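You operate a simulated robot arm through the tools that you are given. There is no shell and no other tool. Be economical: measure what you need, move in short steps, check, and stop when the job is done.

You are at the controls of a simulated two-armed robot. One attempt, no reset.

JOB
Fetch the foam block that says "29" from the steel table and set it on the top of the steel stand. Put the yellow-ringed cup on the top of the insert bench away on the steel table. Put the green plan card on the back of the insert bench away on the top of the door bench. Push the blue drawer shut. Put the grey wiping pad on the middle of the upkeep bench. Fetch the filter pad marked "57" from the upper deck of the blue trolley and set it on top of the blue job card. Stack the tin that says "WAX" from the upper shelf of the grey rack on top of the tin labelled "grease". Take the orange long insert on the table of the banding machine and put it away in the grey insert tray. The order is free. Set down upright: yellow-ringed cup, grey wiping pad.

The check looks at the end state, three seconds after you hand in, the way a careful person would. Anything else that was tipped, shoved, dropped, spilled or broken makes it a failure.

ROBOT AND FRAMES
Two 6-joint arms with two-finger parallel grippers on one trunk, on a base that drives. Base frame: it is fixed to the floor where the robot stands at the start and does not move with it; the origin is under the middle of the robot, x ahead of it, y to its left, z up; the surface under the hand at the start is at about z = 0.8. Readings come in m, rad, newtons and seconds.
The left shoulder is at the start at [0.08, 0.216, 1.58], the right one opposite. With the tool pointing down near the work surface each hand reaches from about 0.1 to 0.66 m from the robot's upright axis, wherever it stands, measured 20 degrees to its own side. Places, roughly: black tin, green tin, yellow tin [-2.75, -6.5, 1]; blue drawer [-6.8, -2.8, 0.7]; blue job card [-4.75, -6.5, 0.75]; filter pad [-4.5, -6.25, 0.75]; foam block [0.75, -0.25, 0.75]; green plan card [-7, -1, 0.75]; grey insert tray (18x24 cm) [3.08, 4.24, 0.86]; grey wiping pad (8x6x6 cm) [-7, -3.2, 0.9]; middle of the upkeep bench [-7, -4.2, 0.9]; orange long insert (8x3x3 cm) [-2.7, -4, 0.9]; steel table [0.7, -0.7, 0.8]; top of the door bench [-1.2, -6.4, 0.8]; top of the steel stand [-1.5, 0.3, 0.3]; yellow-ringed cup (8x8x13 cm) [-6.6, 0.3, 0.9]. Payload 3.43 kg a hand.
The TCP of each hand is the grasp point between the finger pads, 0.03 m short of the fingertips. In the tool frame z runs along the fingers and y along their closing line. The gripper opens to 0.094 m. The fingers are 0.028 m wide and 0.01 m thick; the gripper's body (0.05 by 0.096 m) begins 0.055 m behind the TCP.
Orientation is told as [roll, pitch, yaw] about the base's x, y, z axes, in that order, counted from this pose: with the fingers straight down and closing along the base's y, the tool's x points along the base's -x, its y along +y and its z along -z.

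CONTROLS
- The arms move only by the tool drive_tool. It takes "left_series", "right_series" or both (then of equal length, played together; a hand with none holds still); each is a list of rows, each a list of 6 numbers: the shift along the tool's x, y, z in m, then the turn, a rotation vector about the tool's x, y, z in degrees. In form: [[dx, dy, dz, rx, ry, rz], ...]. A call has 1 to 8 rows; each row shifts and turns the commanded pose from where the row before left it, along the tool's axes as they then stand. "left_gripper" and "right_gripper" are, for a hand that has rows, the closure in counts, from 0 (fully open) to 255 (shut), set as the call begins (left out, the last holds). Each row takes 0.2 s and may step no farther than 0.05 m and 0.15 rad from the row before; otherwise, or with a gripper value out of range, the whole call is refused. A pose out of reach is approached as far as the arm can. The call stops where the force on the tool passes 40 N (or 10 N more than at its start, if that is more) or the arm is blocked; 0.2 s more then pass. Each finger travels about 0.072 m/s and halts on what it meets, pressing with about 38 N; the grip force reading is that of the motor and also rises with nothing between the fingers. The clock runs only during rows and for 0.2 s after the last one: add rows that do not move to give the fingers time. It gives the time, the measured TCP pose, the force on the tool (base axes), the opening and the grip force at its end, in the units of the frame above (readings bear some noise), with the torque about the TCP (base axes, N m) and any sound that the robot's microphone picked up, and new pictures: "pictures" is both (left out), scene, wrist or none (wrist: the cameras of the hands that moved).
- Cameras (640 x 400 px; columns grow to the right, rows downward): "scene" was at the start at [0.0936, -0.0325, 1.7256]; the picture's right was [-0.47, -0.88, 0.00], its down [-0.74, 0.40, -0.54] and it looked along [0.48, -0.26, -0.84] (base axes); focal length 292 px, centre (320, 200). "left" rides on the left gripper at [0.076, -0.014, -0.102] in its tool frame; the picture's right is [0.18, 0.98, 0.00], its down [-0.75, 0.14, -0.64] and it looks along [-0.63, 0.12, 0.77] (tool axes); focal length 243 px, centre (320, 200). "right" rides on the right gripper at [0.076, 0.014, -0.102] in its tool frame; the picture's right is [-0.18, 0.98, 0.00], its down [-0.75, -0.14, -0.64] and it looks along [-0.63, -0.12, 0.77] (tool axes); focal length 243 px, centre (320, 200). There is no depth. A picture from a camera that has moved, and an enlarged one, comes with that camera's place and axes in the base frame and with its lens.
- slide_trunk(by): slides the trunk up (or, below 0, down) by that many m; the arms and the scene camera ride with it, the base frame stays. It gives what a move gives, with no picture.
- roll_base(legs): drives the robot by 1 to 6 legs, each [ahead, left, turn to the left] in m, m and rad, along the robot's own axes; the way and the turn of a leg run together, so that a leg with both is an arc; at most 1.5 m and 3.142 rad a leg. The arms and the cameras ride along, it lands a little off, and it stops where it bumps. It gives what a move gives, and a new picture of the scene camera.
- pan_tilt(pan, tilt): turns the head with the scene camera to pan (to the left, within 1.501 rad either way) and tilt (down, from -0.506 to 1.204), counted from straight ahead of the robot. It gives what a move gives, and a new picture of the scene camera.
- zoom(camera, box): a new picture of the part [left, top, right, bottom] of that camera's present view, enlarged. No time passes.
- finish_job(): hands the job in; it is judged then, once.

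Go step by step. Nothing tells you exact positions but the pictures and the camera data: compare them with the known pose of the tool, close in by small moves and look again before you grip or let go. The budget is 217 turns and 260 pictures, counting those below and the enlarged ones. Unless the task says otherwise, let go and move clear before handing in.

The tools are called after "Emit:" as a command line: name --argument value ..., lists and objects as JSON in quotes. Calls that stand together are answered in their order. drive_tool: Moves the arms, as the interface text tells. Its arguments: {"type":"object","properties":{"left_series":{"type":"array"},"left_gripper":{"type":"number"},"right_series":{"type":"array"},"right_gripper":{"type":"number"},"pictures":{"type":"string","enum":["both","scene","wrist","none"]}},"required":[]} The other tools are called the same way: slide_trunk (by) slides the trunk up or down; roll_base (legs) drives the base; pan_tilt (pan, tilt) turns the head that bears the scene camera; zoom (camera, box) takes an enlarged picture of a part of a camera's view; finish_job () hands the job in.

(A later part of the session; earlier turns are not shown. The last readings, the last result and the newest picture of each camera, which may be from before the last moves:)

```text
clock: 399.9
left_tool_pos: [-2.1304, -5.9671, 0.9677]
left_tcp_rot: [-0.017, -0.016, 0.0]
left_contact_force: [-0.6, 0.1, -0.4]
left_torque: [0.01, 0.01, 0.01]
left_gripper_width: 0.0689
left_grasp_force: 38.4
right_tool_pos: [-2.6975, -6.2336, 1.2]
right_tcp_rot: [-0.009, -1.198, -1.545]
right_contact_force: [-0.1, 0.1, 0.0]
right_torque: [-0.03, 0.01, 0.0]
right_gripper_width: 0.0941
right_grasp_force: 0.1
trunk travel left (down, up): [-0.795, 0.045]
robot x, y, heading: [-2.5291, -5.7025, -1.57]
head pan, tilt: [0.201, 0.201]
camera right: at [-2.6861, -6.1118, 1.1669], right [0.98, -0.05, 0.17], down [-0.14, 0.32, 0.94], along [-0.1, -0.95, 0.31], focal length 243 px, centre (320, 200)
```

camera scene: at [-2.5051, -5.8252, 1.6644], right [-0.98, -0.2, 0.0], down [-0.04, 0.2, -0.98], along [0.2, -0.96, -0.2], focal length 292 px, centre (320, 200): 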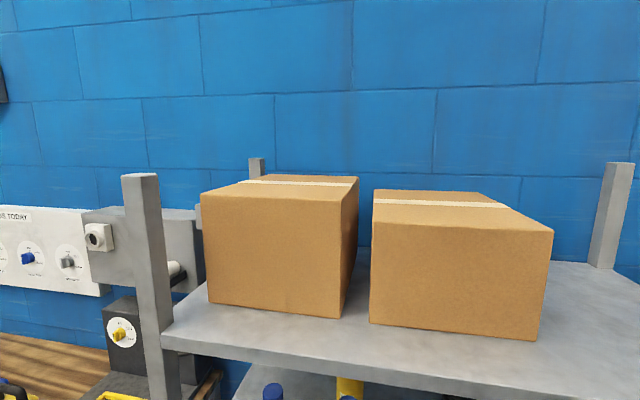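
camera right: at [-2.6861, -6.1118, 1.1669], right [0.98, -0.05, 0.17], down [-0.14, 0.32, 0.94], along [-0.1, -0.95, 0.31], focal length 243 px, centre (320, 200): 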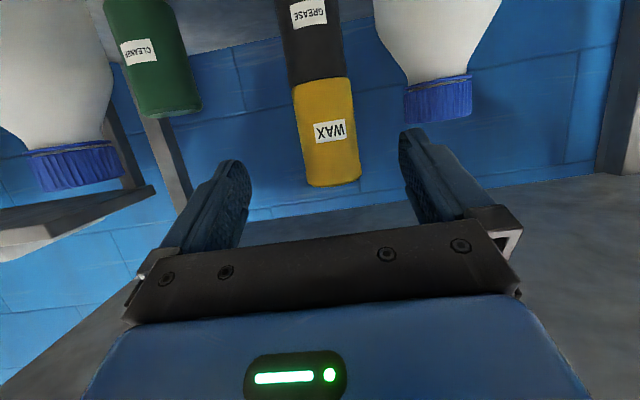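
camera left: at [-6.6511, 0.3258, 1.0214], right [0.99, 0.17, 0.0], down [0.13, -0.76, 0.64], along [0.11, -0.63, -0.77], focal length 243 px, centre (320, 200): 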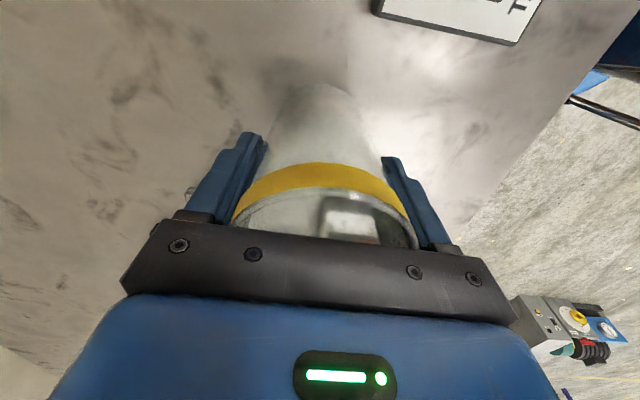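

Stack is good. Now I return the WAX bottle: retreat, lower the trunk and approach it again.

Emit:
drive_tool --right_series '[[0.0146, 0, -0.0372, 0, 0, 0], [0.0146, 0, -0.0372, 0, 0, 0], [0, 0, 0, 0, 0, 0]]' --pictures "none"

Emit:
slide_trunk --by -0.105

Emit:
drive_tool --right_series '[[0, -0.05, 0, 0, 0, 0], [0, -0.05, 0, 0, 0, 0], [0, -0.05, 0, 0, 0, 0]]' --pictures "wrist"

```text
clock: 400.6
left_tool_pos: [-2.1298, -5.9696, 0.9668]
left_tcp_rot: [-0.015, -0.013, -0.001]
left_contact_force: [-0.4, -0.7, -0.7]
left_torque: [0.03, -0.01, 0.0]
left_gripper_width: 0.0692
left_grasp_force: 38.0
right_tool_pos: [-2.6957, -6.1598, 1.1954]
right_tcp_rot: [-0.009, -1.196, -1.544]
right_contact_force: [0.5, -0.1, 0.4]
right_torque: [-0.02, 0.02, -0.01]
right_gripper_width: 0.0937
right_grasp_force: 0.1
right hand out of reach, approached as far as the arm can: row 2
trunk travel left (down, up): [-0.795, 0.045]
robot x, y, heading: [-2.5229, -5.7011, -1.569]
head pan, tilt: [0.201, 0.201]
```

```text
clock: 402.0
left_tool_pos: [-2.1308, -5.97, 0.8624]
left_tcp_rot: [-0.017, -0.015, -0.001]
left_contact_force: [0.8, 0.5, -1.0]
left_torque: [-0.05, 0.0, -0.03]
left_gripper_width: 0.069
left_grasp_force: 38.0
right_tool_pos: [-2.6957, -6.1612, 1.0915]
right_tcp_rot: [-0.01, -1.197, -1.545]
right_contact_force: [0.3, -0.8, 0.8]
right_torque: [0.0, -0.02, 0.0]
right_gripper_width: 0.0941
right_grasp_force: 0.1
trunk travel left (down, up): [-0.69, 0.15]
robot x, y, heading: [-2.5247, -5.7017, -1.568]
head pan, tilt: [0.201, 0.201]
```

```text
clock: 402.8
left_tool_pos: [-2.1306, -5.97, 0.8623]
left_tcp_rot: [-0.016, -0.015, -0.001]
left_contact_force: [0.7, -0.2, -0.4]
left_torque: [-0.01, -0.01, -0.03]
left_gripper_width: 0.0691
left_grasp_force: 37.9
right_tool_pos: [-2.8474, -6.1637, 1.0907]
right_tcp_rot: [-0.008, -1.198, -1.544]
right_contact_force: [0.0, 0.6, -0.2]
right_torque: [-0.01, 0.0, 0.01]
right_gripper_width: 0.0939
right_grasp_force: 0.0
trunk travel left (down, up): [-0.69, 0.15]
robot x, y, heading: [-2.5299, -5.7042, -1.568]
head pan, tilt: [0.201, 0.201]
camera right: at [-2.8353, -6.0407, 1.0571], right [0.98, -0.05, 0.17], down [-0.14, 0.32, 0.94], along [-0.1, -0.95, 0.31], focal length 243 px, centre (320, 200)
```

right: 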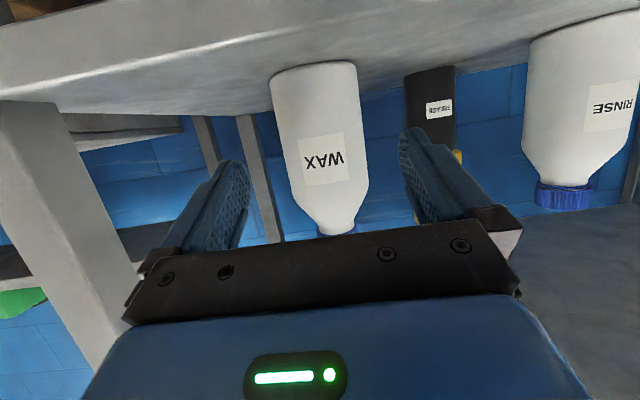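

Emit:
drive_tool --right_series '[[-0.0046, -0.001, -0.0018, 0, 0, 0], [-0.0115, 0, 0.0289, 0, 0, 0], [-0.0115, 0, 0.0289, 0, 0, 0], [-0.0115, 0, 0.0289, 0, 0, 0], [0, 0, 0, 0, 0, 0]]' --pictures "none"

Emit:
drive_tool --right_series '[[0, 0, 0, 0, 0, 0], [0, 0, 0, 0, 0, 0], [0, 0, 0, 0, 0, 0], [0, 0, 0, 0, 0, 0], [-0.0047, 0, -0.0018, 0, 0, 0], [-0.0093, 0, -0.0036, 0, 0, 0], [-0.0093, 0, -0.0036, 0, 0, 0]]' --right_gripper 255 --pictures "wrist"

```text
clock: 404.0
left_tool_pos: [-2.1306, -5.9693, 0.8626]
left_tcp_rot: [-0.016, -0.012, -0.003]
left_contact_force: [-0.8, -1.1, -1.6]
left_torque: [-0.01, 0.01, -0.03]
left_gripper_width: 0.0691
left_grasp_force: 37.9
right_tool_pos: [-2.8486, -6.2546, 1.0965]
right_tcp_rot: [-0.011, -1.197, -1.544]
right_contact_force: [-0.2, 0.1, 0.0]
right_torque: [0.03, -0.02, 0.02]
right_gripper_width: 0.0941
right_grasp_force: 0.0
trunk travel left (down, up): [-0.69, 0.15]
robot x, y, heading: [-2.5257, -5.7049, -1.575]
head pan, tilt: [0.201, 0.201]
```

```text
clock: 405.6
left_tool_pos: [-2.1299, -5.9704, 0.8622]
left_tcp_rot: [-0.013, -0.013, -0.003]
left_contact_force: [0.1, -0.6, -1.0]
left_torque: [-0.02, 0.0, 0.0]
left_gripper_width: 0.0688
left_grasp_force: 38.3
right_tool_pos: [-2.8464, -6.2553, 1.1224]
right_tcp_rot: [-0.011, -1.196, -1.546]
right_contact_force: [0.2, 0.7, -3.2]
right_torque: [0.0, 0.03, 0.02]
right_gripper_width: 0.0733
right_grasp_force: 37.8
trunk travel left (down, up): [-0.69, 0.15]
robot x, y, heading: [-2.524, -5.7056, -1.569]
head pan, tilt: [0.201, 0.201]
camera right: at [-2.8352, -6.1328, 1.0876], right [0.98, -0.05, 0.17], down [-0.14, 0.32, 0.94], along [-0.1, -0.95, 0.31], focal length 243 px, centre (320, 200)
```

right: 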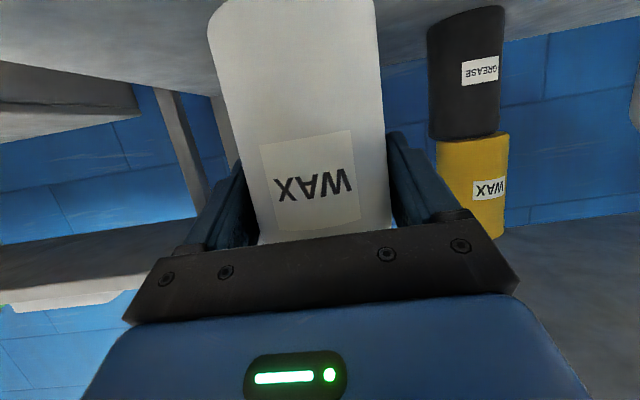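

Emit:
drive_tool --right_series '[[0.0146, 0, -0.0372, 0, 0, 0], [0.0146, 0, -0.0372, 0, 0, 0], [0, 0.045, 0, 0, 0, 0], [0, 0.045, 0, 0, 0, 0], [0, 0.045, 0, 0, 0, 0], [0, 0.045, 0, 0, 0, 0], [0, 0.045, 0, 0, 0, 0], [0, 0.045, 0, 0, 0, 0]]' --pictures "none"

Emit:
drive_tool --right_series '[[0, 0.04, 0, 0, 0, 0], [0, 0.04, 0, 0, 0, 0], [0, 0.03, 0, 0, 0, 0], [0, 0, 0, 0, 0, 0]]' --pictures "wrist"

```text
clock: 407.4
left_tool_pos: [-2.1296, -5.9692, 0.8619]
left_tcp_rot: [-0.014, -0.012, -0.001]
left_contact_force: [-0.3, 0.3, -0.7]
left_torque: [0.0, -0.02, 0.0]
left_gripper_width: 0.0692
left_grasp_force: 38.1
right_tool_pos: [-2.5764, -6.1836, 1.1131]
right_tcp_rot: [-0.014, -1.198, -1.545]
right_contact_force: [-0.6, 0.3, -3.6]
right_torque: [0.04, 0.0, -0.03]
right_gripper_width: 0.0729
right_grasp_force: 38.1
right hand out of reach, approached as far as the arm can: row 3, 4
trunk travel left (down, up): [-0.69, 0.15]
robot x, y, heading: [-2.5242, -5.7064, -1.575]
head pan, tilt: [0.201, 0.201]
```

```text
clock: 408.4
left_tool_pos: [-2.1295, -5.9699, 0.8626]
left_tcp_rot: [-0.015, -0.015, 0.0]
left_contact_force: [0.3, 0.0, -0.7]
left_torque: [-0.02, 0.02, 0.0]
left_gripper_width: 0.0691
left_grasp_force: 37.9
right_tool_pos: [-2.471, -6.1808, 1.1122]
right_tcp_rot: [-0.01, -1.196, -1.546]
right_contact_force: [-0.5, 0.4, -4.1]
right_torque: [0.0, 0.01, 0.02]
right_gripper_width: 0.073
right_grasp_force: 38.3
trunk travel left (down, up): [-0.69, 0.15]
robot x, y, heading: [-2.5278, -5.6981, -1.57]
head pan, tilt: [0.201, 0.201]
camera right: at [-2.4587, -6.0585, 1.078], right [0.98, -0.05, 0.17], down [-0.14, 0.32, 0.94], along [-0.1, -0.95, 0.31], focal length 243 px, centre (320, 200)
```

right: 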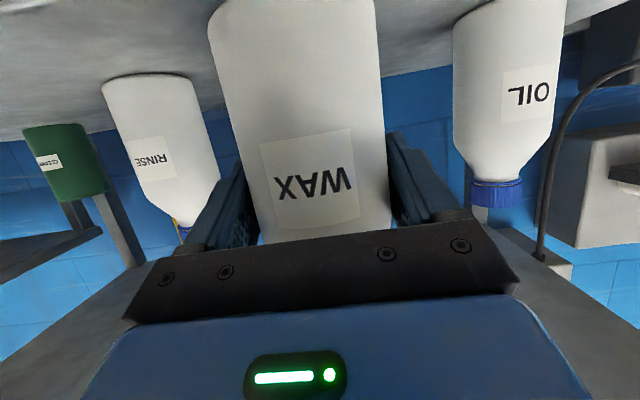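

Emit:
drive_tool --right_series '[[-0.0135, 0, 0.0344, 0, 0, 0], [-0.0135, 0, 0.0344, 0, 0, 0], [-0.0135, 0, 0.0344, 0, 0, 0], [0.0093, 0, 0.0037, 0, 0, 0], [0, 0, 0, 0, 0, 0]]' --pictures "none"

```text
clock: 409.6
left_tool_pos: [-2.1294, -5.9701, 0.8635]
left_tcp_rot: [-0.016, -0.01, -0.002]
left_contact_force: [0.1, 0.8, -0.8]
left_torque: [0.04, 0.0, -0.03]
left_gripper_width: 0.0691
left_grasp_force: 38.3
right_tool_pos: [-2.4675, -6.2919, 1.1021]
right_tcp_rot: [-0.014, -1.198, -1.543]
right_contact_force: [0.6, 0.0, -3.9]
right_torque: [0.02, 0.02, 0.01]
right_gripper_width: 0.073
right_grasp_force: 37.9
trunk travel left (down, up): [-0.69, 0.15]
robot x, y, heading: [-2.5266, -5.7031, -1.569]
head pan, tilt: [0.201, 0.201]
```

Position matches the original spot. I lower the last few millimetres, then open and retreat.

Emit:
drive_tool --right_series '[[0.0037, 0, 0.0015, 0, 0, 0], [0.0019, 0, 0.0007, 0, 0, 0], [0.0014, 0, 0.0005, 0, 0, 0], [0, 0, 0, 0, 0, 0]]' --pictures "none"

Emit:
drive_tool --right_series '[[0, 0, 0, 0, 0, 0], [0, 0, 0, 0, 0, 0], [0, 0, 0, 0, 0, 0], [0.0146, 0, -0.0372, 0, 0, 0], [0.0146, 0, -0.0372, 0, 0, 0], [0.0146, 0, -0.0372, 0, 0, 0], [0.0146, 0, -0.0372, 0, 0, 0]]' --right_gripper 0 --pictures "wrist"

```text
clock: 410.6
left_tool_pos: [-2.1305, -5.9693, 0.8641]
left_tcp_rot: [-0.014, -0.013, -0.002]
left_contact_force: [1.2, -0.3, -0.3]
left_torque: [-0.02, 0.0, -0.03]
left_gripper_width: 0.069
left_grasp_force: 38.1
right_tool_pos: [-2.4672, -6.2925, 1.0974]
right_tcp_rot: [-0.006, -1.203, -1.548]
right_contact_force: [-2.3, -4.6, 9.9]
right_torque: [0.0, 0.35, 0.13]
right_gripper_width: 0.0731
right_grasp_force: 37.7
trunk travel left (down, up): [-0.69, 0.15]
robot x, y, heading: [-2.5282, -5.7077, -1.571]
head pan, tilt: [0.201, 0.201]
```

```text
clock: 412.2
left_tool_pos: [-2.1304, -5.9695, 0.8632]
left_tcp_rot: [-0.014, -0.015, -0.002]
left_contact_force: [-0.4, 0.4, 0.7]
left_torque: [0.05, 0.01, -0.04]
left_gripper_width: 0.0687
left_grasp_force: 37.9
right_tool_pos: [-2.4687, -6.1292, 1.0951]
right_tcp_rot: [-0.007, -1.199, -1.547]
right_contact_force: [-0.1, -0.4, 0.1]
right_torque: [0.0, -0.02, 0.01]
right_gripper_width: 0.0942
right_grasp_force: 0.0
trunk travel left (down, up): [-0.69, 0.15]
robot x, y, heading: [-2.5268, -5.7052, -1.571]
head pan, tilt: [0.201, 0.201]
camera right: at [-2.4569, -6.0068, 1.0617], right [0.98, -0.05, 0.17], down [-0.14, 0.32, 0.94], along [-0.1, -0.95, 0.31], focal length 243 px, centre (320, 200)
```

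right: 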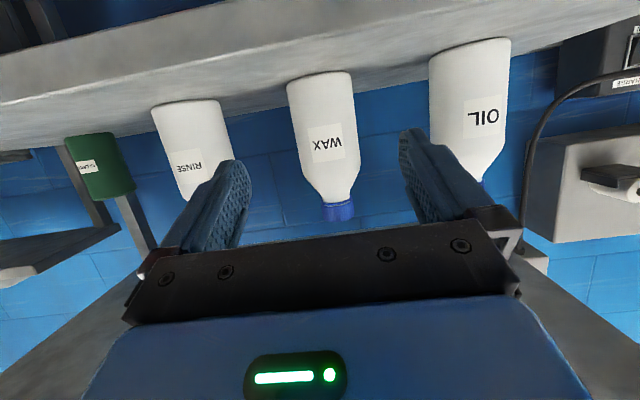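

The bottle is back in its place. I back off and go west to the trolley.

Emit:
roll_base --legs '[[-0.55, 0, 0], [0, -1.1, 0], [0, -1.05, 0]]'

Emit:
pan_tilt --pan 0.0 --tilt 0.65

Emit:
zoom --camera "scene" --box '[220, 130, 460, 280]'

```text
clock: 425.6
left_tool_pos: [-4.2688, -5.4244, 0.8621]
left_tcp_rot: [-0.017, -0.013, 0.01]
left_contact_force: [-0.2, -0.1, -1.2]
left_torque: [0.01, 0.02, 0.0]
left_gripper_width: 0.0691
left_grasp_force: 38.1
right_tool_pos: [-4.605, -5.5895, 1.096]
right_tcp_rot: [-0.013, -1.197, -1.533]
right_contact_force: [-0.2, 0.0, -0.7]
right_torque: [-0.01, -0.01, -0.02]
right_gripper_width: 0.094
right_grasp_force: 0.0
trunk travel left (down, up): [-0.69, 0.15]
robot x, y, heading: [-4.6664, -5.1641, -1.561]
head pan, tilt: [0.201, 0.201]
camera scene: at [-4.6438, -5.2843, 1.6743], right [-0.98, -0.21, 0.0], down [-0.04, 0.2, -0.98], along [0.21, -0.96, -0.2], focal length 292 px, centre (320, 200)
```

scene: 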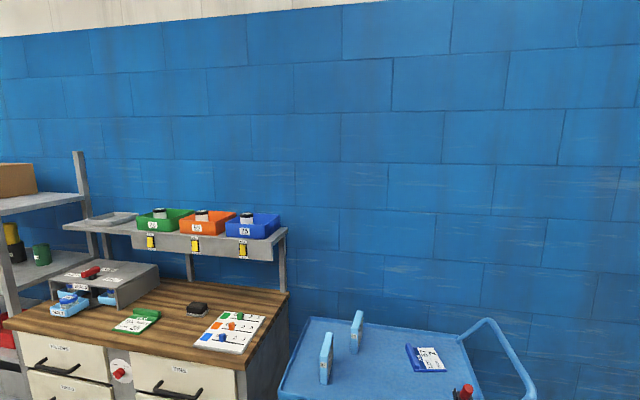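

```text
clock: 426.5
left_tool_pos: [-4.2678, -5.4238, 0.8636]
left_tcp_rot: [-0.016, -0.014, 0.008]
left_contact_force: [-0.1, -0.8, -1.2]
left_torque: [0.01, -0.02, -0.02]
left_gripper_width: 0.0692
left_grasp_force: 38.3
right_tool_pos: [-4.6047, -5.5898, 1.0947]
right_tcp_rot: [-0.011, -1.198, -1.533]
right_contact_force: [0.2, -0.4, -0.2]
right_torque: [0.01, -0.06, 0.04]
right_gripper_width: 0.0939
right_grasp_force: 0.0
trunk travel left (down, up): [-0.69, 0.15]
robot x, y, heading: [-4.665, -5.1637, -1.557]
head pan, tilt: [0.0, 0.649]
camera scene: at [-4.6636, -5.28, 1.6333], right [-1.0, -0.01, 0.0], down [-0.01, 0.6, -0.8], along [0.01, -0.8, -0.6], focal length 292 px, centre (320, 200)
```

scene: 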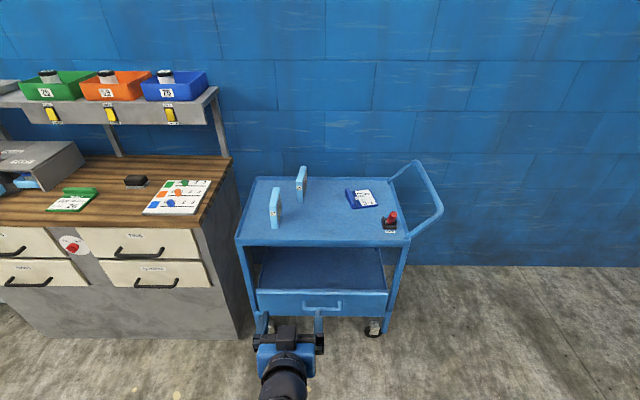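

```text
2.67 times, centred on (340, 205) of scene
camera zoom: at [-4.6636, -5.28, 1.6333], right [-1.0, -0.01, 0.0], down [-0.01, 0.6, -0.8], along [0.01, -0.8, -0.6], focal length 778 px, centre (267, 187)
```

zoom: 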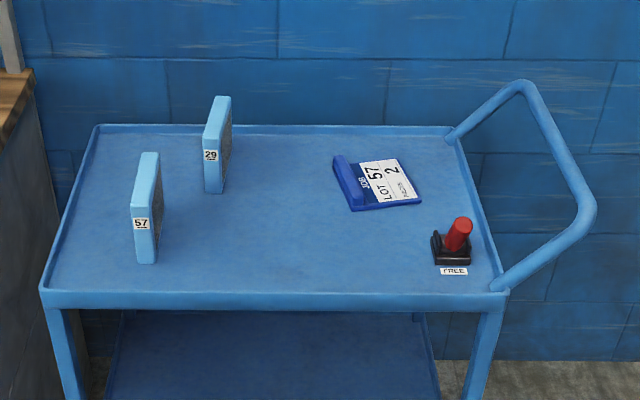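

Pad "57" stands upright at the front left of the trolley deck; the blue job card lies at right. I turn the right hand back to vertical.

Emit:
drive_tool --right_series '[[0, 0, 0, 0, 8.57, 0], [0, 0, 0, 0, 8.57, 0], [0, 0, 0, 0, 8.57, 0], [0, 0, 0, 0, 8.57, 0], [0, 0, 0, 0, 8.57, 0], [0, 0, 0, 0, 8.57, 0], [0, 0, 0, 0, 8.57, 0], [0, 0, 0, 0, 8.57, 0]]' --pictures "none"

Emit:
roll_base --legs '[[0, 0.22, -0.01], [0.42, 0, 0]]'

Emit:
drive_tool --right_series '[[0, 0, 0, 0, 0, 0]]' --pictures "wrist"

```text
clock: 428.3
left_tool_pos: [-4.2677, -5.4255, 0.8623]
left_tcp_rot: [-0.012, -0.011, 0.009]
left_contact_force: [0.0, -0.4, -1.2]
left_torque: [0.01, -0.01, 0.01]
left_gripper_width: 0.0691
left_grasp_force: 37.6
right_tool_pos: [-4.5717, -5.6558, 0.956]
right_tcp_rot: [-0.005, 0.003, -1.543]
right_contact_force: [-0.2, -1.0, -0.7]
right_torque: [0.03, 0.03, 0.0]
right_gripper_width: 0.0939
right_grasp_force: 0.0
right hand out of reach, approached as far as the arm can: row 4, 5, 6, 7, 8
trunk travel left (down, up): [-0.69, 0.15]
robot x, y, heading: [-4.666, -5.1618, -1.561]
head pan, tilt: [0.0, 0.649]
```

```text
clock: 432.2
left_tool_pos: [-4.0518, -5.8489, 0.8633]
left_tcp_rot: [-0.018, -0.014, -0.006]
left_contact_force: [-0.3, -0.6, -0.7]
left_torque: [-0.02, 0.01, 0.01]
left_gripper_width: 0.069
left_grasp_force: 38.1
right_tool_pos: [-4.3587, -6.0727, 0.9577]
right_tcp_rot: [-0.004, -0.004, -1.558]
right_contact_force: [0.3, 0.0, -0.3]
right_torque: [-0.04, 0.01, 0.01]
right_gripper_width: 0.0942
right_grasp_force: 0.0
trunk travel left (down, up): [-0.69, 0.15]
robot x, y, heading: [-4.4463, -5.5833, -1.579]
head pan, tilt: [0.0, 0.649]
camera scene: at [-4.4446, -5.6977, 1.6334], right [-1.0, 0.0, 0.0], down [0.0, 0.6, -0.8], along [0.0, -0.8, -0.6], focal length 292 px, centre (320, 200)
```

scene: 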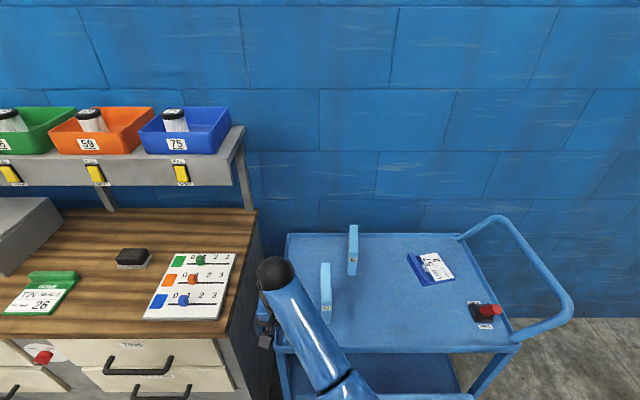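

```text
clock: 432.6
left_tool_pos: [-4.0518, -5.8501, 0.8631]
left_tcp_rot: [-0.015, -0.014, -0.007]
left_contact_force: [1.0, -0.3, 0.0]
left_torque: [0.0, 0.02, -0.01]
left_gripper_width: 0.0693
left_grasp_force: 37.4
right_tool_pos: [-4.3597, -6.0745, 0.9569]
right_tcp_rot: [-0.002, 0.0, -1.558]
right_contact_force: [0.0, 0.1, -0.1]
right_torque: [0.03, 0.02, 0.01]
right_gripper_width: 0.0938
right_grasp_force: 0.2
trunk travel left (down, up): [-0.69, 0.15]
robot x, y, heading: [-4.4429, -5.5832, -1.574]
head pan, tilt: [0.0, 0.649]
camera right: at [-4.3448, -5.9994, 1.0589], right [0.98, -0.17, 0.0], down [-0.13, -0.75, 0.64], along [-0.11, -0.63, -0.77], focal length 243 px, centre (320, 200)
```

right: 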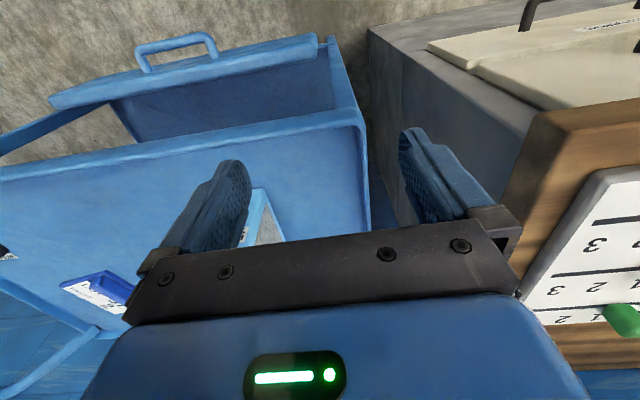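

The hand is close to the wooden bench edge, and the pad is tall (top ≈ 1.0). I raise the trunk before moving over the pad.

Emit:
slide_trunk --by 0.14

Emit:
drive_tool --right_series '[[0, -0.05, 0, 0, 0, 0], [0, -0.05, 0, 0, 0, 0], [-0.03, 0, 0, 0, 0, 0], [-0.03, 0, 0, 0, 0, 0]]'

```text
clock: 434.3
left_tool_pos: [-4.0506, -5.8493, 1.0032]
left_tcp_rot: [-0.013, -0.011, -0.005]
left_contact_force: [-0.5, 1.1, 0.0]
left_torque: [-0.02, -0.02, 0.02]
left_gripper_width: 0.0689
left_grasp_force: 38.4
right_tool_pos: [-4.3589, -6.0746, 1.0979]
right_tcp_rot: [-0.002, -0.002, -1.56]
right_contact_force: [0.0, 1.6, 0.5]
right_torque: [-0.02, 0.04, 0.01]
right_gripper_width: 0.0937
right_grasp_force: 0.2
trunk travel left (down, up): [-0.83, 0.01]
robot x, y, heading: [-4.4448, -5.5832, -1.573]
head pan, tilt: [0.0, 0.649]
```

```text
clock: 435.3
left_tool_pos: [-4.0501, -5.8514, 1.0012]
left_tcp_rot: [-0.015, -0.011, -0.007]
left_contact_force: [-0.3, -0.3, -0.3]
left_torque: [0.04, 0.02, 0.02]
left_gripper_width: 0.0688
left_grasp_force: 38.5
right_tool_pos: [-4.4496, -6.1493, 1.072]
right_tcp_rot: [-0.006, 0.0, -1.559]
right_contact_force: [0.0, 0.0, -0.7]
right_torque: [0.01, 0.04, -0.01]
right_gripper_width: 0.0941
right_grasp_force: 0.0
right hand out of reach, approached as far as the arm can: row 1, 2
trunk travel left (down, up): [-0.83, 0.01]
robot x, y, heading: [-4.446, -5.5838, -1.576]
head pan, tilt: [0.0, 0.649]
camera scene: at [-4.4424, -5.7022, 1.7729], right [-1.0, 0.0, 0.0], down [0.0, 0.61, -0.8], along [0.0, -0.8, -0.61], focal length 292 px, centre (320, 200)
camera right: at [-4.4357, -6.0736, 1.1745], right [0.99, -0.17, 0.0], down [-0.13, -0.76, 0.64], along [-0.11, -0.63, -0.77], focal length 243 px, centre (320, 200)
```

scene: 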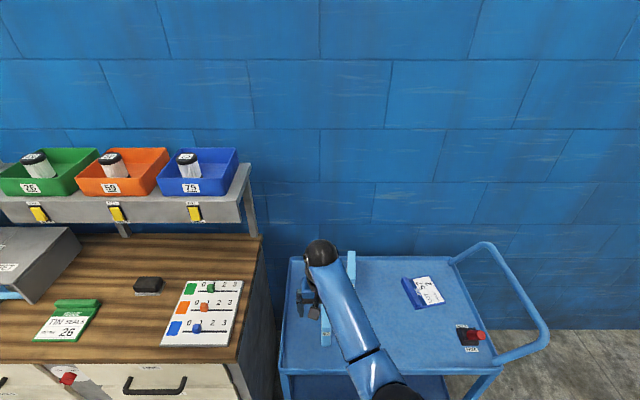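
right: 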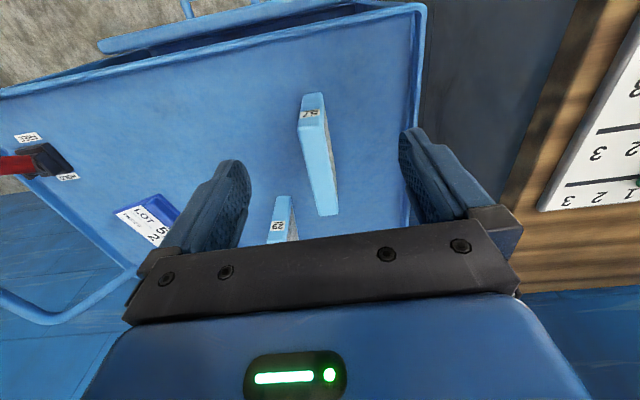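

Pad 57: centre about [-4.463, -6.24], top ≈ 0.92, thickness ≈ 3 cm; pad 29 stands 6 cm to the west behind. I narrow the opening and move over the near half of pad 57.

Emit:
drive_tool --right_series '[[-0.0375, -0.0065, 0, 0, 0, 0], [-0.0375, -0.007, 0, 0, 0, 0], [0, 0, 0.04, 0, 0, 0], [0, 0, 0.04, 0, 0, 0], [0, 0, 0.02, 0, 0, 0]]' --right_gripper 93 --pictures "wrist"

```text
clock: 436.5
left_tool_pos: [-4.0517, -5.8512, 1.0036]
left_tcp_rot: [-0.015, -0.013, -0.005]
left_contact_force: [-0.3, 0.3, -0.3]
left_torque: [-0.02, 0.02, 0.03]
left_gripper_width: 0.0691
left_grasp_force: 37.8
right_tool_pos: [-4.4628, -6.2231, 0.973]
right_tcp_rot: [-0.003, -0.001, -1.557]
right_contact_force: [1.0, 0.1, 0.5]
right_torque: [-0.01, 0.0, -0.01]
right_gripper_width: 0.0599
right_grasp_force: 0.0
trunk travel left (down, up): [-0.83, 0.01]
robot x, y, heading: [-4.4432, -5.5811, -1.577]
head pan, tilt: [0.0, 0.649]
camera right: at [-4.4502, -6.1484, 1.0754], right [0.98, -0.17, 0.0], down [-0.13, -0.75, 0.64], along [-0.11, -0.63, -0.77], focal length 243 px, centre (320, 200)
```

right: 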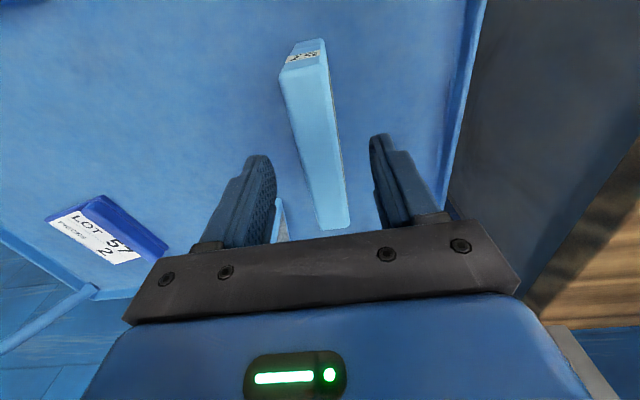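

Emit:
drive_tool --right_series '[[0, 0, 0.03, 0, 0, 0], [0, 0, 0.03, 0, 0, 0], [0, 0, 0.02, 0, 0, 0], [0, 0, 0.008, 0, 0, 0]]' --pictures "wrist"

```text
clock: 437.5
left_tool_pos: [-4.0514, -5.8497, 1.0036]
left_tcp_rot: [-0.015, -0.013, -0.005]
left_contact_force: [-0.2, 0.0, -0.1]
left_torque: [0.0, 0.0, -0.02]
left_gripper_width: 0.0691
left_grasp_force: 37.8
right_tool_pos: [-4.4727, -6.1986, 0.9131]
right_tcp_rot: [-0.002, -0.003, -1.558]
right_contact_force: [0.0, 0.2, 0.2]
right_torque: [0.04, -0.01, 0.03]
right_gripper_width: 0.0597
right_grasp_force: 0.0
right hand out of reach, approached as far as the arm can: row 1, 2, 3, 4
trunk travel left (down, up): [-0.83, 0.01]
robot x, y, heading: [-4.4494, -5.5848, -1.572]
head pan, tilt: [0.0, 0.649]
camera right: at [-4.4588, -6.1234, 1.0156], right [0.98, -0.17, 0.0], down [-0.13, -0.75, 0.64], along [-0.11, -0.63, -0.77], focal length 243 px, centre (320, 200)
```

right: 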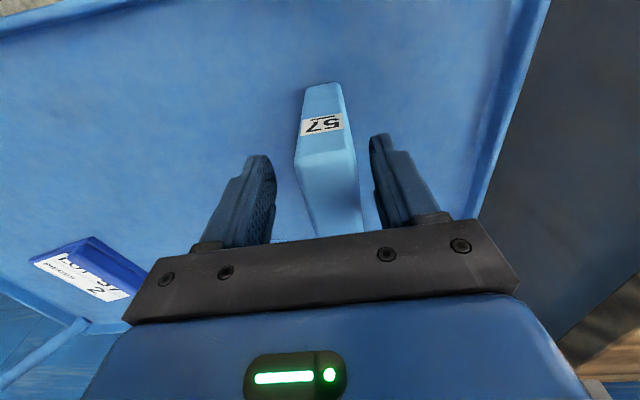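

The arm ran out of reach, so I raise a bit, recentre, and lower with the trunk instead.

Emit:
drive_tool --right_series '[[0, 0.004, -0.03, 0, 0, 0], [-0.015, 0.005, -0.03, 0, 0, 0], [-0.015, 0, 0, 0, 0, 0]]' --pictures "none"

Emit:
slide_trunk --by -0.09

Emit:
drive_tool --right_series '[[0, 0, 0, 0, 0, 0]]' --pictures "wrist"

```text
clock: 438.3
left_tool_pos: [-4.0511, -5.8512, 1.0015]
left_tcp_rot: [-0.015, -0.013, -0.006]
left_contact_force: [-0.3, -0.1, -0.4]
left_torque: [0.03, 0.0, -0.01]
left_gripper_width: 0.0691
left_grasp_force: 38.0
right_tool_pos: [-4.4648, -6.229, 0.9738]
right_tcp_rot: [-0.005, 0.002, -1.561]
right_contact_force: [-0.1, 0.4, 0.3]
right_torque: [0.01, -0.02, -0.03]
right_gripper_width: 0.0599
right_grasp_force: 0.1
trunk travel left (down, up): [-0.83, 0.01]
robot x, y, heading: [-4.4454, -5.586, -1.573]
head pan, tilt: [0.0, 0.649]
```

```text
clock: 439.5
left_tool_pos: [-4.0504, -5.8501, 0.9118]
left_tcp_rot: [-0.015, -0.012, -0.005]
left_contact_force: [-0.4, 0.5, -0.2]
left_torque: [0.02, -0.01, -0.01]
left_gripper_width: 0.069
left_grasp_force: 38.2
right_tool_pos: [-4.463, -6.2274, 0.8814]
right_tcp_rot: [-0.004, -0.003, -1.56]
right_contact_force: [-0.4, -0.8, 0.3]
right_torque: [-0.04, 0.01, 0.01]
right_gripper_width: 0.0595
right_grasp_force: 0.1
trunk travel left (down, up): [-0.74, 0.1]
robot x, y, heading: [-4.4441, -5.5833, -1.576]
head pan, tilt: [0.0, 0.649]
```

```text
clock: 439.9
left_tool_pos: [-4.0503, -5.8501, 0.9132]
left_tcp_rot: [-0.016, -0.015, -0.005]
left_contact_force: [-0.4, 0.8, -0.4]
left_torque: [-0.06, 0.03, 0.0]
left_gripper_width: 0.0688
left_grasp_force: 37.9
right_tool_pos: [-4.4645, -6.2278, 0.8833]
right_tcp_rot: [-0.003, -0.003, -1.56]
right_contact_force: [0.5, 0.0, 0.1]
right_torque: [-0.02, -0.01, 0.03]
right_gripper_width: 0.0596
right_grasp_force: 0.0
trunk travel left (down, up): [-0.74, 0.1]
robot x, y, heading: [-4.4459, -5.5862, -1.572]
head pan, tilt: [0.0, 0.649]
camera right: at [-4.4503, -6.1524, 0.9854], right [0.98, -0.17, 0.0], down [-0.13, -0.75, 0.64], along [-0.11, -0.63, -0.77], focal length 243 px, centre (320, 200)
```

right: 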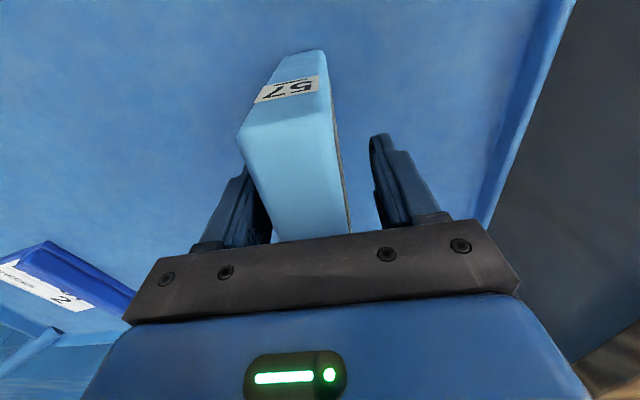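

Emit:
drive_tool --right_series '[[0, -0.008, 0, 0, 0, 0], [0, 0, 0, 0, 0, 0]]' --pictures "wrist"

```text
clock: 440.5
left_tool_pos: [-4.0513, -5.8496, 0.9134]
left_tcp_rot: [-0.016, -0.014, -0.007]
left_contact_force: [-0.1, 0.6, 0.1]
left_torque: [0.02, -0.05, 0.01]
left_gripper_width: 0.0688
left_grasp_force: 37.8
right_tool_pos: [-4.4723, -6.2279, 0.8836]
right_tcp_rot: [-0.003, -0.001, -1.56]
right_contact_force: [-0.1, -0.2, -0.1]
right_torque: [0.02, 0.01, 0.03]
right_gripper_width: 0.0597
right_grasp_force: 0.1
trunk travel left (down, up): [-0.74, 0.1]
robot x, y, heading: [-4.4475, -5.5788, -1.568]
head pan, tilt: [0.0, 0.649]
camera right: at [-4.458, -6.1524, 0.9859], right [0.98, -0.17, 0.0], down [-0.13, -0.75, 0.64], along [-0.11, -0.63, -0.77], focal length 243 px, centre (320, 200)
```

right: 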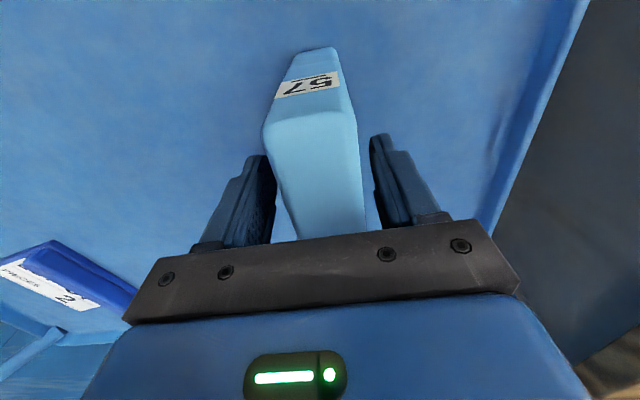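

Centred. I close and lift with the hand a little to check.

Emit:
drive_tool --right_series '[[0, 0, 0, 0, 0, 0], [0, 0, 0, 0, 0, 0], [0, 0, 0, 0, 0, 0], [0, 0, 0, 0, 0, 0], [0, 0, -0.01, 0, 0, 0], [0, 0, -0.02, 0, 0, 0], [0, 0, -0.02, 0, 0, 0]]' --right_gripper 255 --pictures "wrist"

```text
clock: 442.1
left_tool_pos: [-4.0521, -5.8507, 0.9118]
left_tcp_rot: [-0.015, -0.014, -0.005]
left_contact_force: [0.9, -0.4, -0.9]
left_torque: [-0.02, -0.02, 0.0]
left_gripper_width: 0.0691
left_grasp_force: 37.6
right_tool_pos: [-4.4737, -6.229, 0.9334]
right_tcp_rot: [-0.004, -0.001, -1.559]
right_contact_force: [0.3, 0.3, -1.7]
right_torque: [0.0, 0.0, 0.01]
right_gripper_width: 0.0341
right_grasp_force: 38.3
trunk travel left (down, up): [-0.74, 0.1]
robot x, y, heading: [-4.4485, -5.5836, -1.572]
head pan, tilt: [0.0, 0.649]
camera right: at [-4.4594, -6.1522, 1.0357], right [0.98, -0.17, 0.0], down [-0.13, -0.75, 0.64], along [-0.11, -0.63, -0.77], focal length 243 px, centre (320, 200)
```

right: 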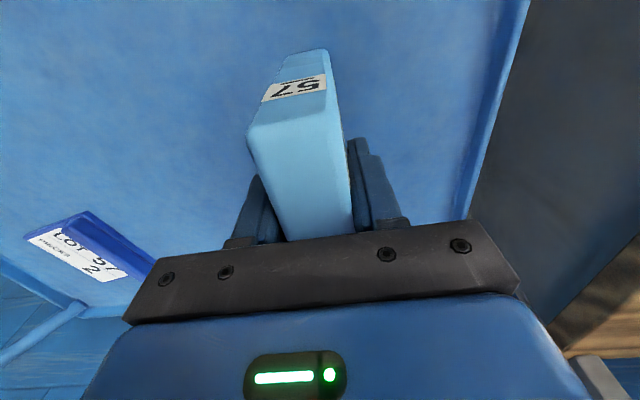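

Pad 57 held. I raise the trunk to clear pad 29 and shift the base right so the pad comes over the job card (plate centre ≈ [-4.862, -6.37], turned ≈ 10°).

Emit:
slide_trunk --by 0.1

Emit:
roll_base --legs '[[0, -0.393, 0], [0.07, 0, 0]]'

Emit:
drive_tool --right_series '[[0, 0, 0, 0, 0, -5], [0, 0, 0, 0, 0, -5]]'

```text
clock: 443.4
left_tool_pos: [-4.0521, -5.849, 1.0132]
left_tcp_rot: [-0.014, -0.013, -0.006]
left_contact_force: [0.5, 0.2, -0.5]
left_torque: [0.03, -0.02, 0.0]
left_gripper_width: 0.069
left_grasp_force: 37.9
right_tool_pos: [-4.4726, -6.2277, 1.0333]
right_tcp_rot: [-0.004, -0.002, -1.558]
right_contact_force: [-0.4, -0.7, -1.1]
right_torque: [0.01, -0.01, 0.0]
right_gripper_width: 0.0338
right_grasp_force: 38.2
trunk travel left (down, up): [-0.84, 0.0]
robot x, y, heading: [-4.4484, -5.58, -1.571]
head pan, tilt: [0.0, 0.649]
```

```text
clock: 446.5
left_tool_pos: [-4.4404, -5.9052, 1.0151]
left_tcp_rot: [-0.028, -0.013, -0.005]
left_contact_force: [-0.8, 1.2, 0.0]
left_torque: [-0.05, 0.0, 0.02]
left_gripper_width: 0.0692
left_grasp_force: 37.5
right_tool_pos: [-4.8618, -6.2833, 1.0406]
right_tcp_rot: [-0.005, -0.015, -1.557]
right_contact_force: [-0.2, 0.9, -0.3]
right_torque: [-0.05, 0.02, -0.01]
right_gripper_width: 0.0339
right_grasp_force: 38.3
trunk travel left (down, up): [-0.84, 0.0]
robot x, y, heading: [-4.8329, -5.6507, -1.573]
head pan, tilt: [0.0, 0.649]
camera scene: at [-4.8338, -5.7476, 1.7846], right [-1.0, 0.0, 0.0], down [0.0, 0.59, -0.8], along [0.0, -0.8, -0.59], focal length 292 px, centre (320, 200)
```

scene: 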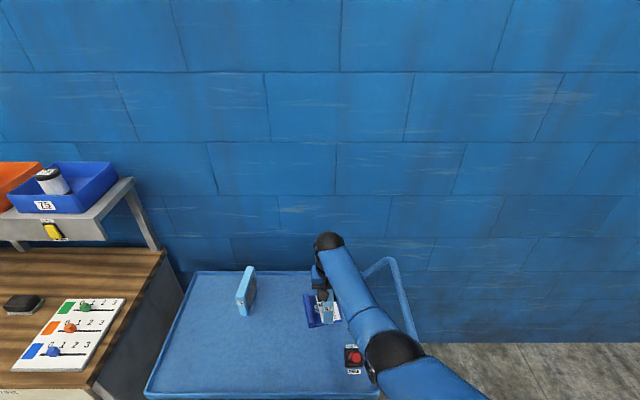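

```text
clock: 447.1
left_tool_pos: [-4.4418, -5.9131, 1.0134]
left_tcp_rot: [-0.017, -0.014, -0.006]
left_contact_force: [0.4, 0.3, -0.7]
left_torque: [-0.03, -0.01, 0.02]
left_gripper_width: 0.0689
left_grasp_force: 38.1
right_tool_pos: [-4.864, -6.2911, 1.036]
right_tcp_rot: [-0.004, -0.005, -1.383]
right_contact_force: [-0.4, -0.1, -1.2]
right_torque: [0.01, 0.01, -0.02]
right_gripper_width: 0.0339
right_grasp_force: 38.7
trunk travel left (down, up): [-0.84, 0.0]
robot x, y, heading: [-4.8329, -5.6462, -1.575]
head pan, tilt: [0.0, 0.649]
camera scene: at [-4.8357, -5.761, 1.7836], right [-1.0, 0.0, 0.0], down [0.0, 0.6, -0.8], along [0.0, -0.8, -0.6], focal length 292 px, centre (320, 200)
camera right: at [-4.8631, -6.214, 1.1372], right [1.0, 0.0, 0.0], down [0.0, -0.76, 0.64], along [0.0, -0.64, -0.76], focal length 243 px, centre (320, 200)
```

scene: 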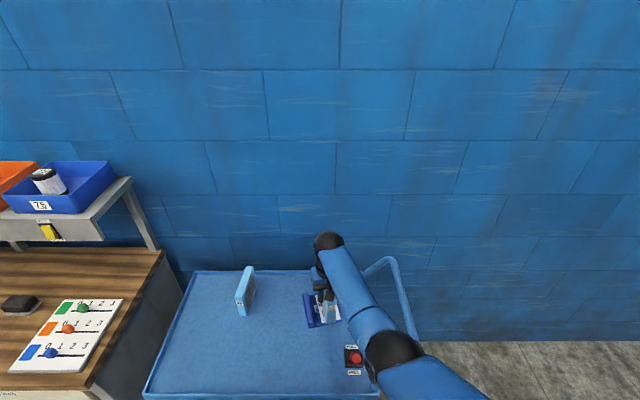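
right: 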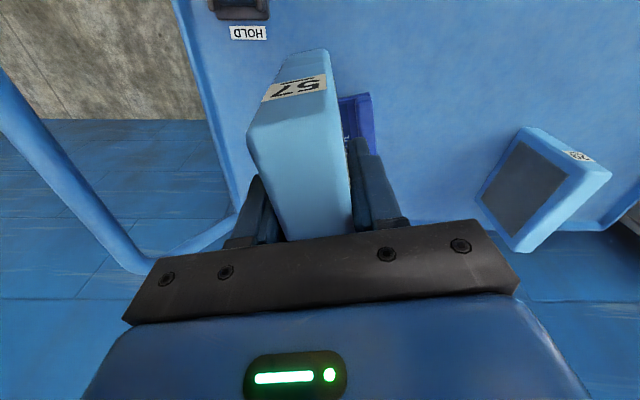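

Emit:
zoom --camera "scene" --box '[280, 250, 400, 350]'

```text
4.00 times, centred on (340, 300) of scene
camera zoom: at [-4.8357, -5.761, 1.7836], right [-1.0, 0.0, 0.0], down [0.0, 0.6, -0.8], along [0.0, -0.8, -0.6], focal length 1167 px, centre (240, -200)
```

zoom: 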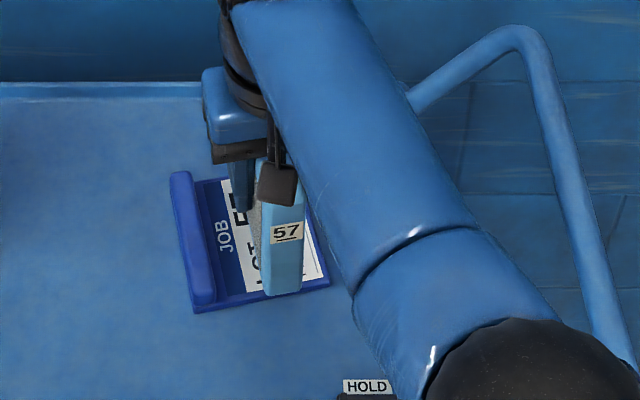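

The card's plate centre is about [-4.860, -6.38]. I lower the trunk by 0.07 and move the pad 7 cm forward over it.

Emit:
slide_trunk --by -0.08

Emit:
drive_tool --right_series '[[-0.0358, -0.0068, 0, 0, 0, 0], [-0.0358, -0.0068, 0, 0, 0, 0], [0, 0, 0, 0, 0, 0]]'

Emit:
zoom --camera "scene" --box '[280, 250, 400, 350]'

```text
clock: 448.3
left_tool_pos: [-4.4418, -5.9169, 0.9338]
left_tcp_rot: [-0.017, -0.014, -0.006]
left_contact_force: [0.4, 0.9, -0.7]
left_torque: [0.01, 0.0, 0.01]
left_gripper_width: 0.069
left_grasp_force: 37.7
right_tool_pos: [-4.8627, -6.2941, 0.9523]
right_tcp_rot: [-0.004, 0.001, -1.383]
right_contact_force: [0.0, -0.3, -1.1]
right_torque: [0.04, -0.01, 0.01]
right_gripper_width: 0.0339
right_grasp_force: 38.3
trunk travel left (down, up): [-0.76, 0.08]
robot x, y, heading: [-4.837, -5.6498, -1.573]
head pan, tilt: [0.0, 0.649]
```

```text
clock: 449.1
left_tool_pos: [-4.4426, -5.9152, 0.933]
left_tcp_rot: [-0.015, -0.016, -0.005]
left_contact_force: [0.0, -1.0, -0.3]
left_torque: [-0.01, -0.02, -0.01]
left_gripper_width: 0.0692
left_grasp_force: 37.9
right_tool_pos: [-4.8676, -6.3306, 0.9595]
right_tcp_rot: [-0.004, -0.001, -1.382]
right_contact_force: [0.3, 0.3, -0.6]
right_torque: [0.04, -0.01, 0.02]
right_gripper_width: 0.0338
right_grasp_force: 38.0
right hand out of reach, approached as far as the arm can: row 2
trunk travel left (down, up): [-0.76, 0.08]
robot x, y, heading: [-4.8377, -5.6463, -1.573]
head pan, tilt: [0.0, 0.649]
camera scene: at [-4.8364, -5.7642, 1.7034], right [-1.0, 0.0, 0.0], down [0.0, 0.6, -0.8], along [0.0, -0.8, -0.6], focal length 292 px, centre (320, 200)
camera right: at [-4.8664, -6.2533, 1.0614], right [1.0, 0.0, 0.0], down [0.0, -0.77, 0.64], along [0.0, -0.64, -0.77], focal length 243 px, centre (320, 200)
```

scene: 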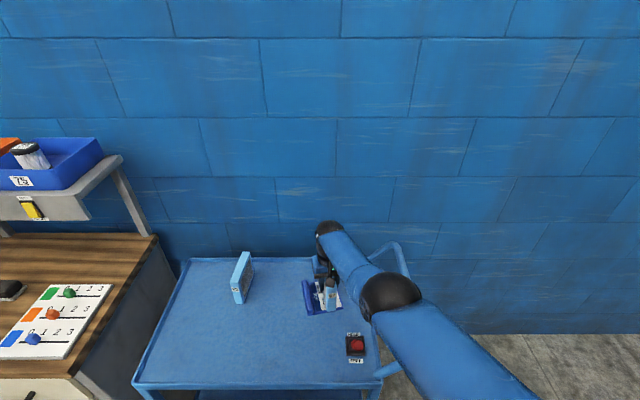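
right: 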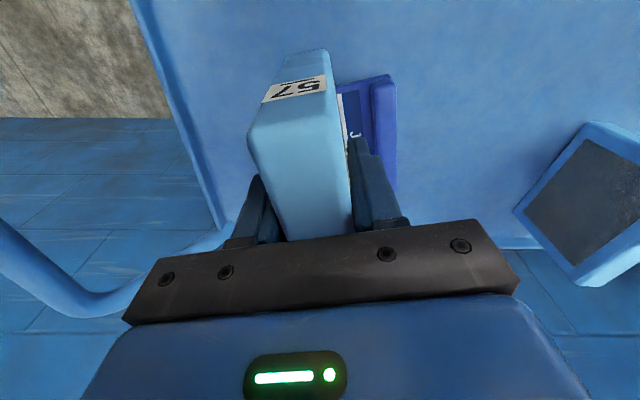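

```text
4.00 times, centred on (340, 300) of scene
camera zoom: at [-4.8364, -5.7642, 1.7034], right [-1.0, 0.0, 0.0], down [0.0, 0.6, -0.8], along [0.0, -0.8, -0.6], focal length 1167 px, centre (240, -200)
```

zoom: 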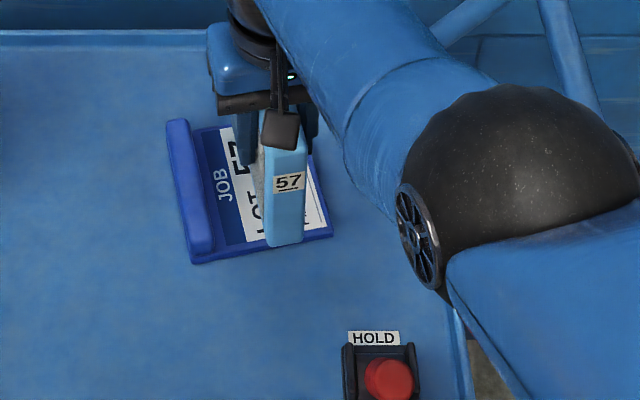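

Emit:
drive_tool --right_series '[[0, 0, -0.03, 0, 0, 0], [0, 0, -0.03, 0, 0, 0], [0, 0, -0.02, 0, 0, 0]]' --pictures "none"

Emit:
slide_trunk --by -0.1

Emit:
drive_tool --right_series '[[-0.017, -0.003, 0, 0, 0, 0], [-0.016, -0.003, 0, 0, 0, 0], [0, 0, 0, 0, 0, 0]]' --pictures "wrist"

Emit:
zoom --camera "scene" --box '[280, 230, 400, 330]'

```text
clock: 449.9
left_tool_pos: [-4.4424, -5.9169, 0.9326]
left_tcp_rot: [-0.017, -0.013, -0.007]
left_contact_force: [-0.2, -0.2, 0.4]
left_torque: [0.01, -0.01, -0.02]
left_gripper_width: 0.0691
left_grasp_force: 37.9
right_tool_pos: [-4.8658, -6.3306, 1.0388]
right_tcp_rot: [-0.003, 0.0, -1.384]
right_contact_force: [-0.1, 0.4, -0.8]
right_torque: [0.02, -0.01, -0.01]
right_gripper_width: 0.034
right_grasp_force: 37.8
trunk travel left (down, up): [-0.76, 0.08]
robot x, y, heading: [-4.8353, -5.6474, -1.575]
head pan, tilt: [0.0, 0.649]
```

```text
clock: 451.2
left_tool_pos: [-4.4415, -5.9166, 0.8323]
left_tcp_rot: [-0.014, -0.013, -0.004]
left_contact_force: [0.5, 0.6, -1.0]
left_torque: [0.0, 0.0, 0.01]
left_gripper_width: 0.0689
left_grasp_force: 37.9
right_tool_pos: [-4.8663, -6.3296, 0.9383]
right_tcp_rot: [-0.001, -0.001, -1.383]
right_contact_force: [-0.3, 0.7, -1.2]
right_torque: [0.05, 0.01, -0.01]
right_gripper_width: 0.0339
right_grasp_force: 37.5
trunk travel left (down, up): [-0.66, 0.18]
robot x, y, heading: [-4.8354, -5.6486, -1.573]
head pan, tilt: [0.0, 0.649]
```

```text
clock: 452.0
left_tool_pos: [-4.4413, -5.9159, 0.8345]
left_tcp_rot: [-0.016, -0.013, -0.006]
left_contact_force: [-0.2, 0.5, -0.3]
left_torque: [0.03, -0.03, 0.01]
left_gripper_width: 0.069
left_grasp_force: 38.1
right_tool_pos: [-4.8668, -6.3597, 0.9403]
right_tcp_rot: [-0.004, -0.001, -1.383]
right_contact_force: [0.1, -0.4, -0.9]
right_torque: [0.02, -0.01, 0.02]
right_gripper_width: 0.0336
right_grasp_force: 37.8
right hand out of reach, approached as far as the arm can: row 2
trunk travel left (down, up): [-0.66, 0.18]
robot x, y, heading: [-4.8379, -5.6518, -1.572]
head pan, tilt: [0.0, 0.649]
camera right: at [-4.8661, -6.2818, 1.0426], right [1.0, 0.0, 0.0], down [0.0, -0.77, 0.64], along [0.0, -0.64, -0.77], focal length 243 px, centre (320, 200)
```

right: 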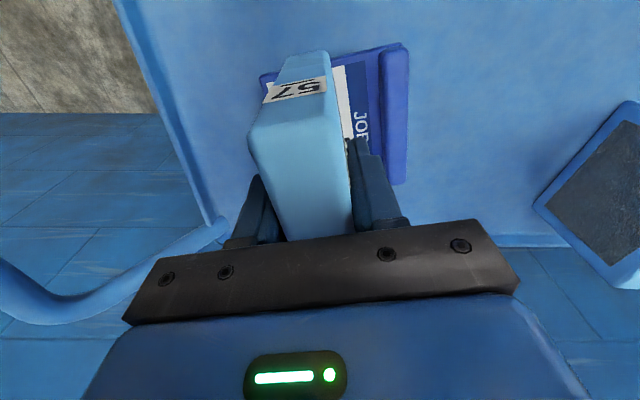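

```text
4.00 times, centred on (340, 280) of scene
camera zoom: at [-4.8359, -5.7654, 1.6032], right [-1.0, 0.0, 0.0], down [0.0, 0.6, -0.8], along [0.0, -0.8, -0.6], focal length 1167 px, centre (240, -120)
```

zoom: 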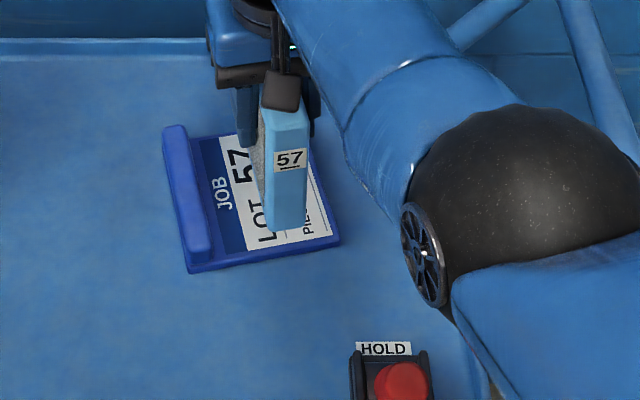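

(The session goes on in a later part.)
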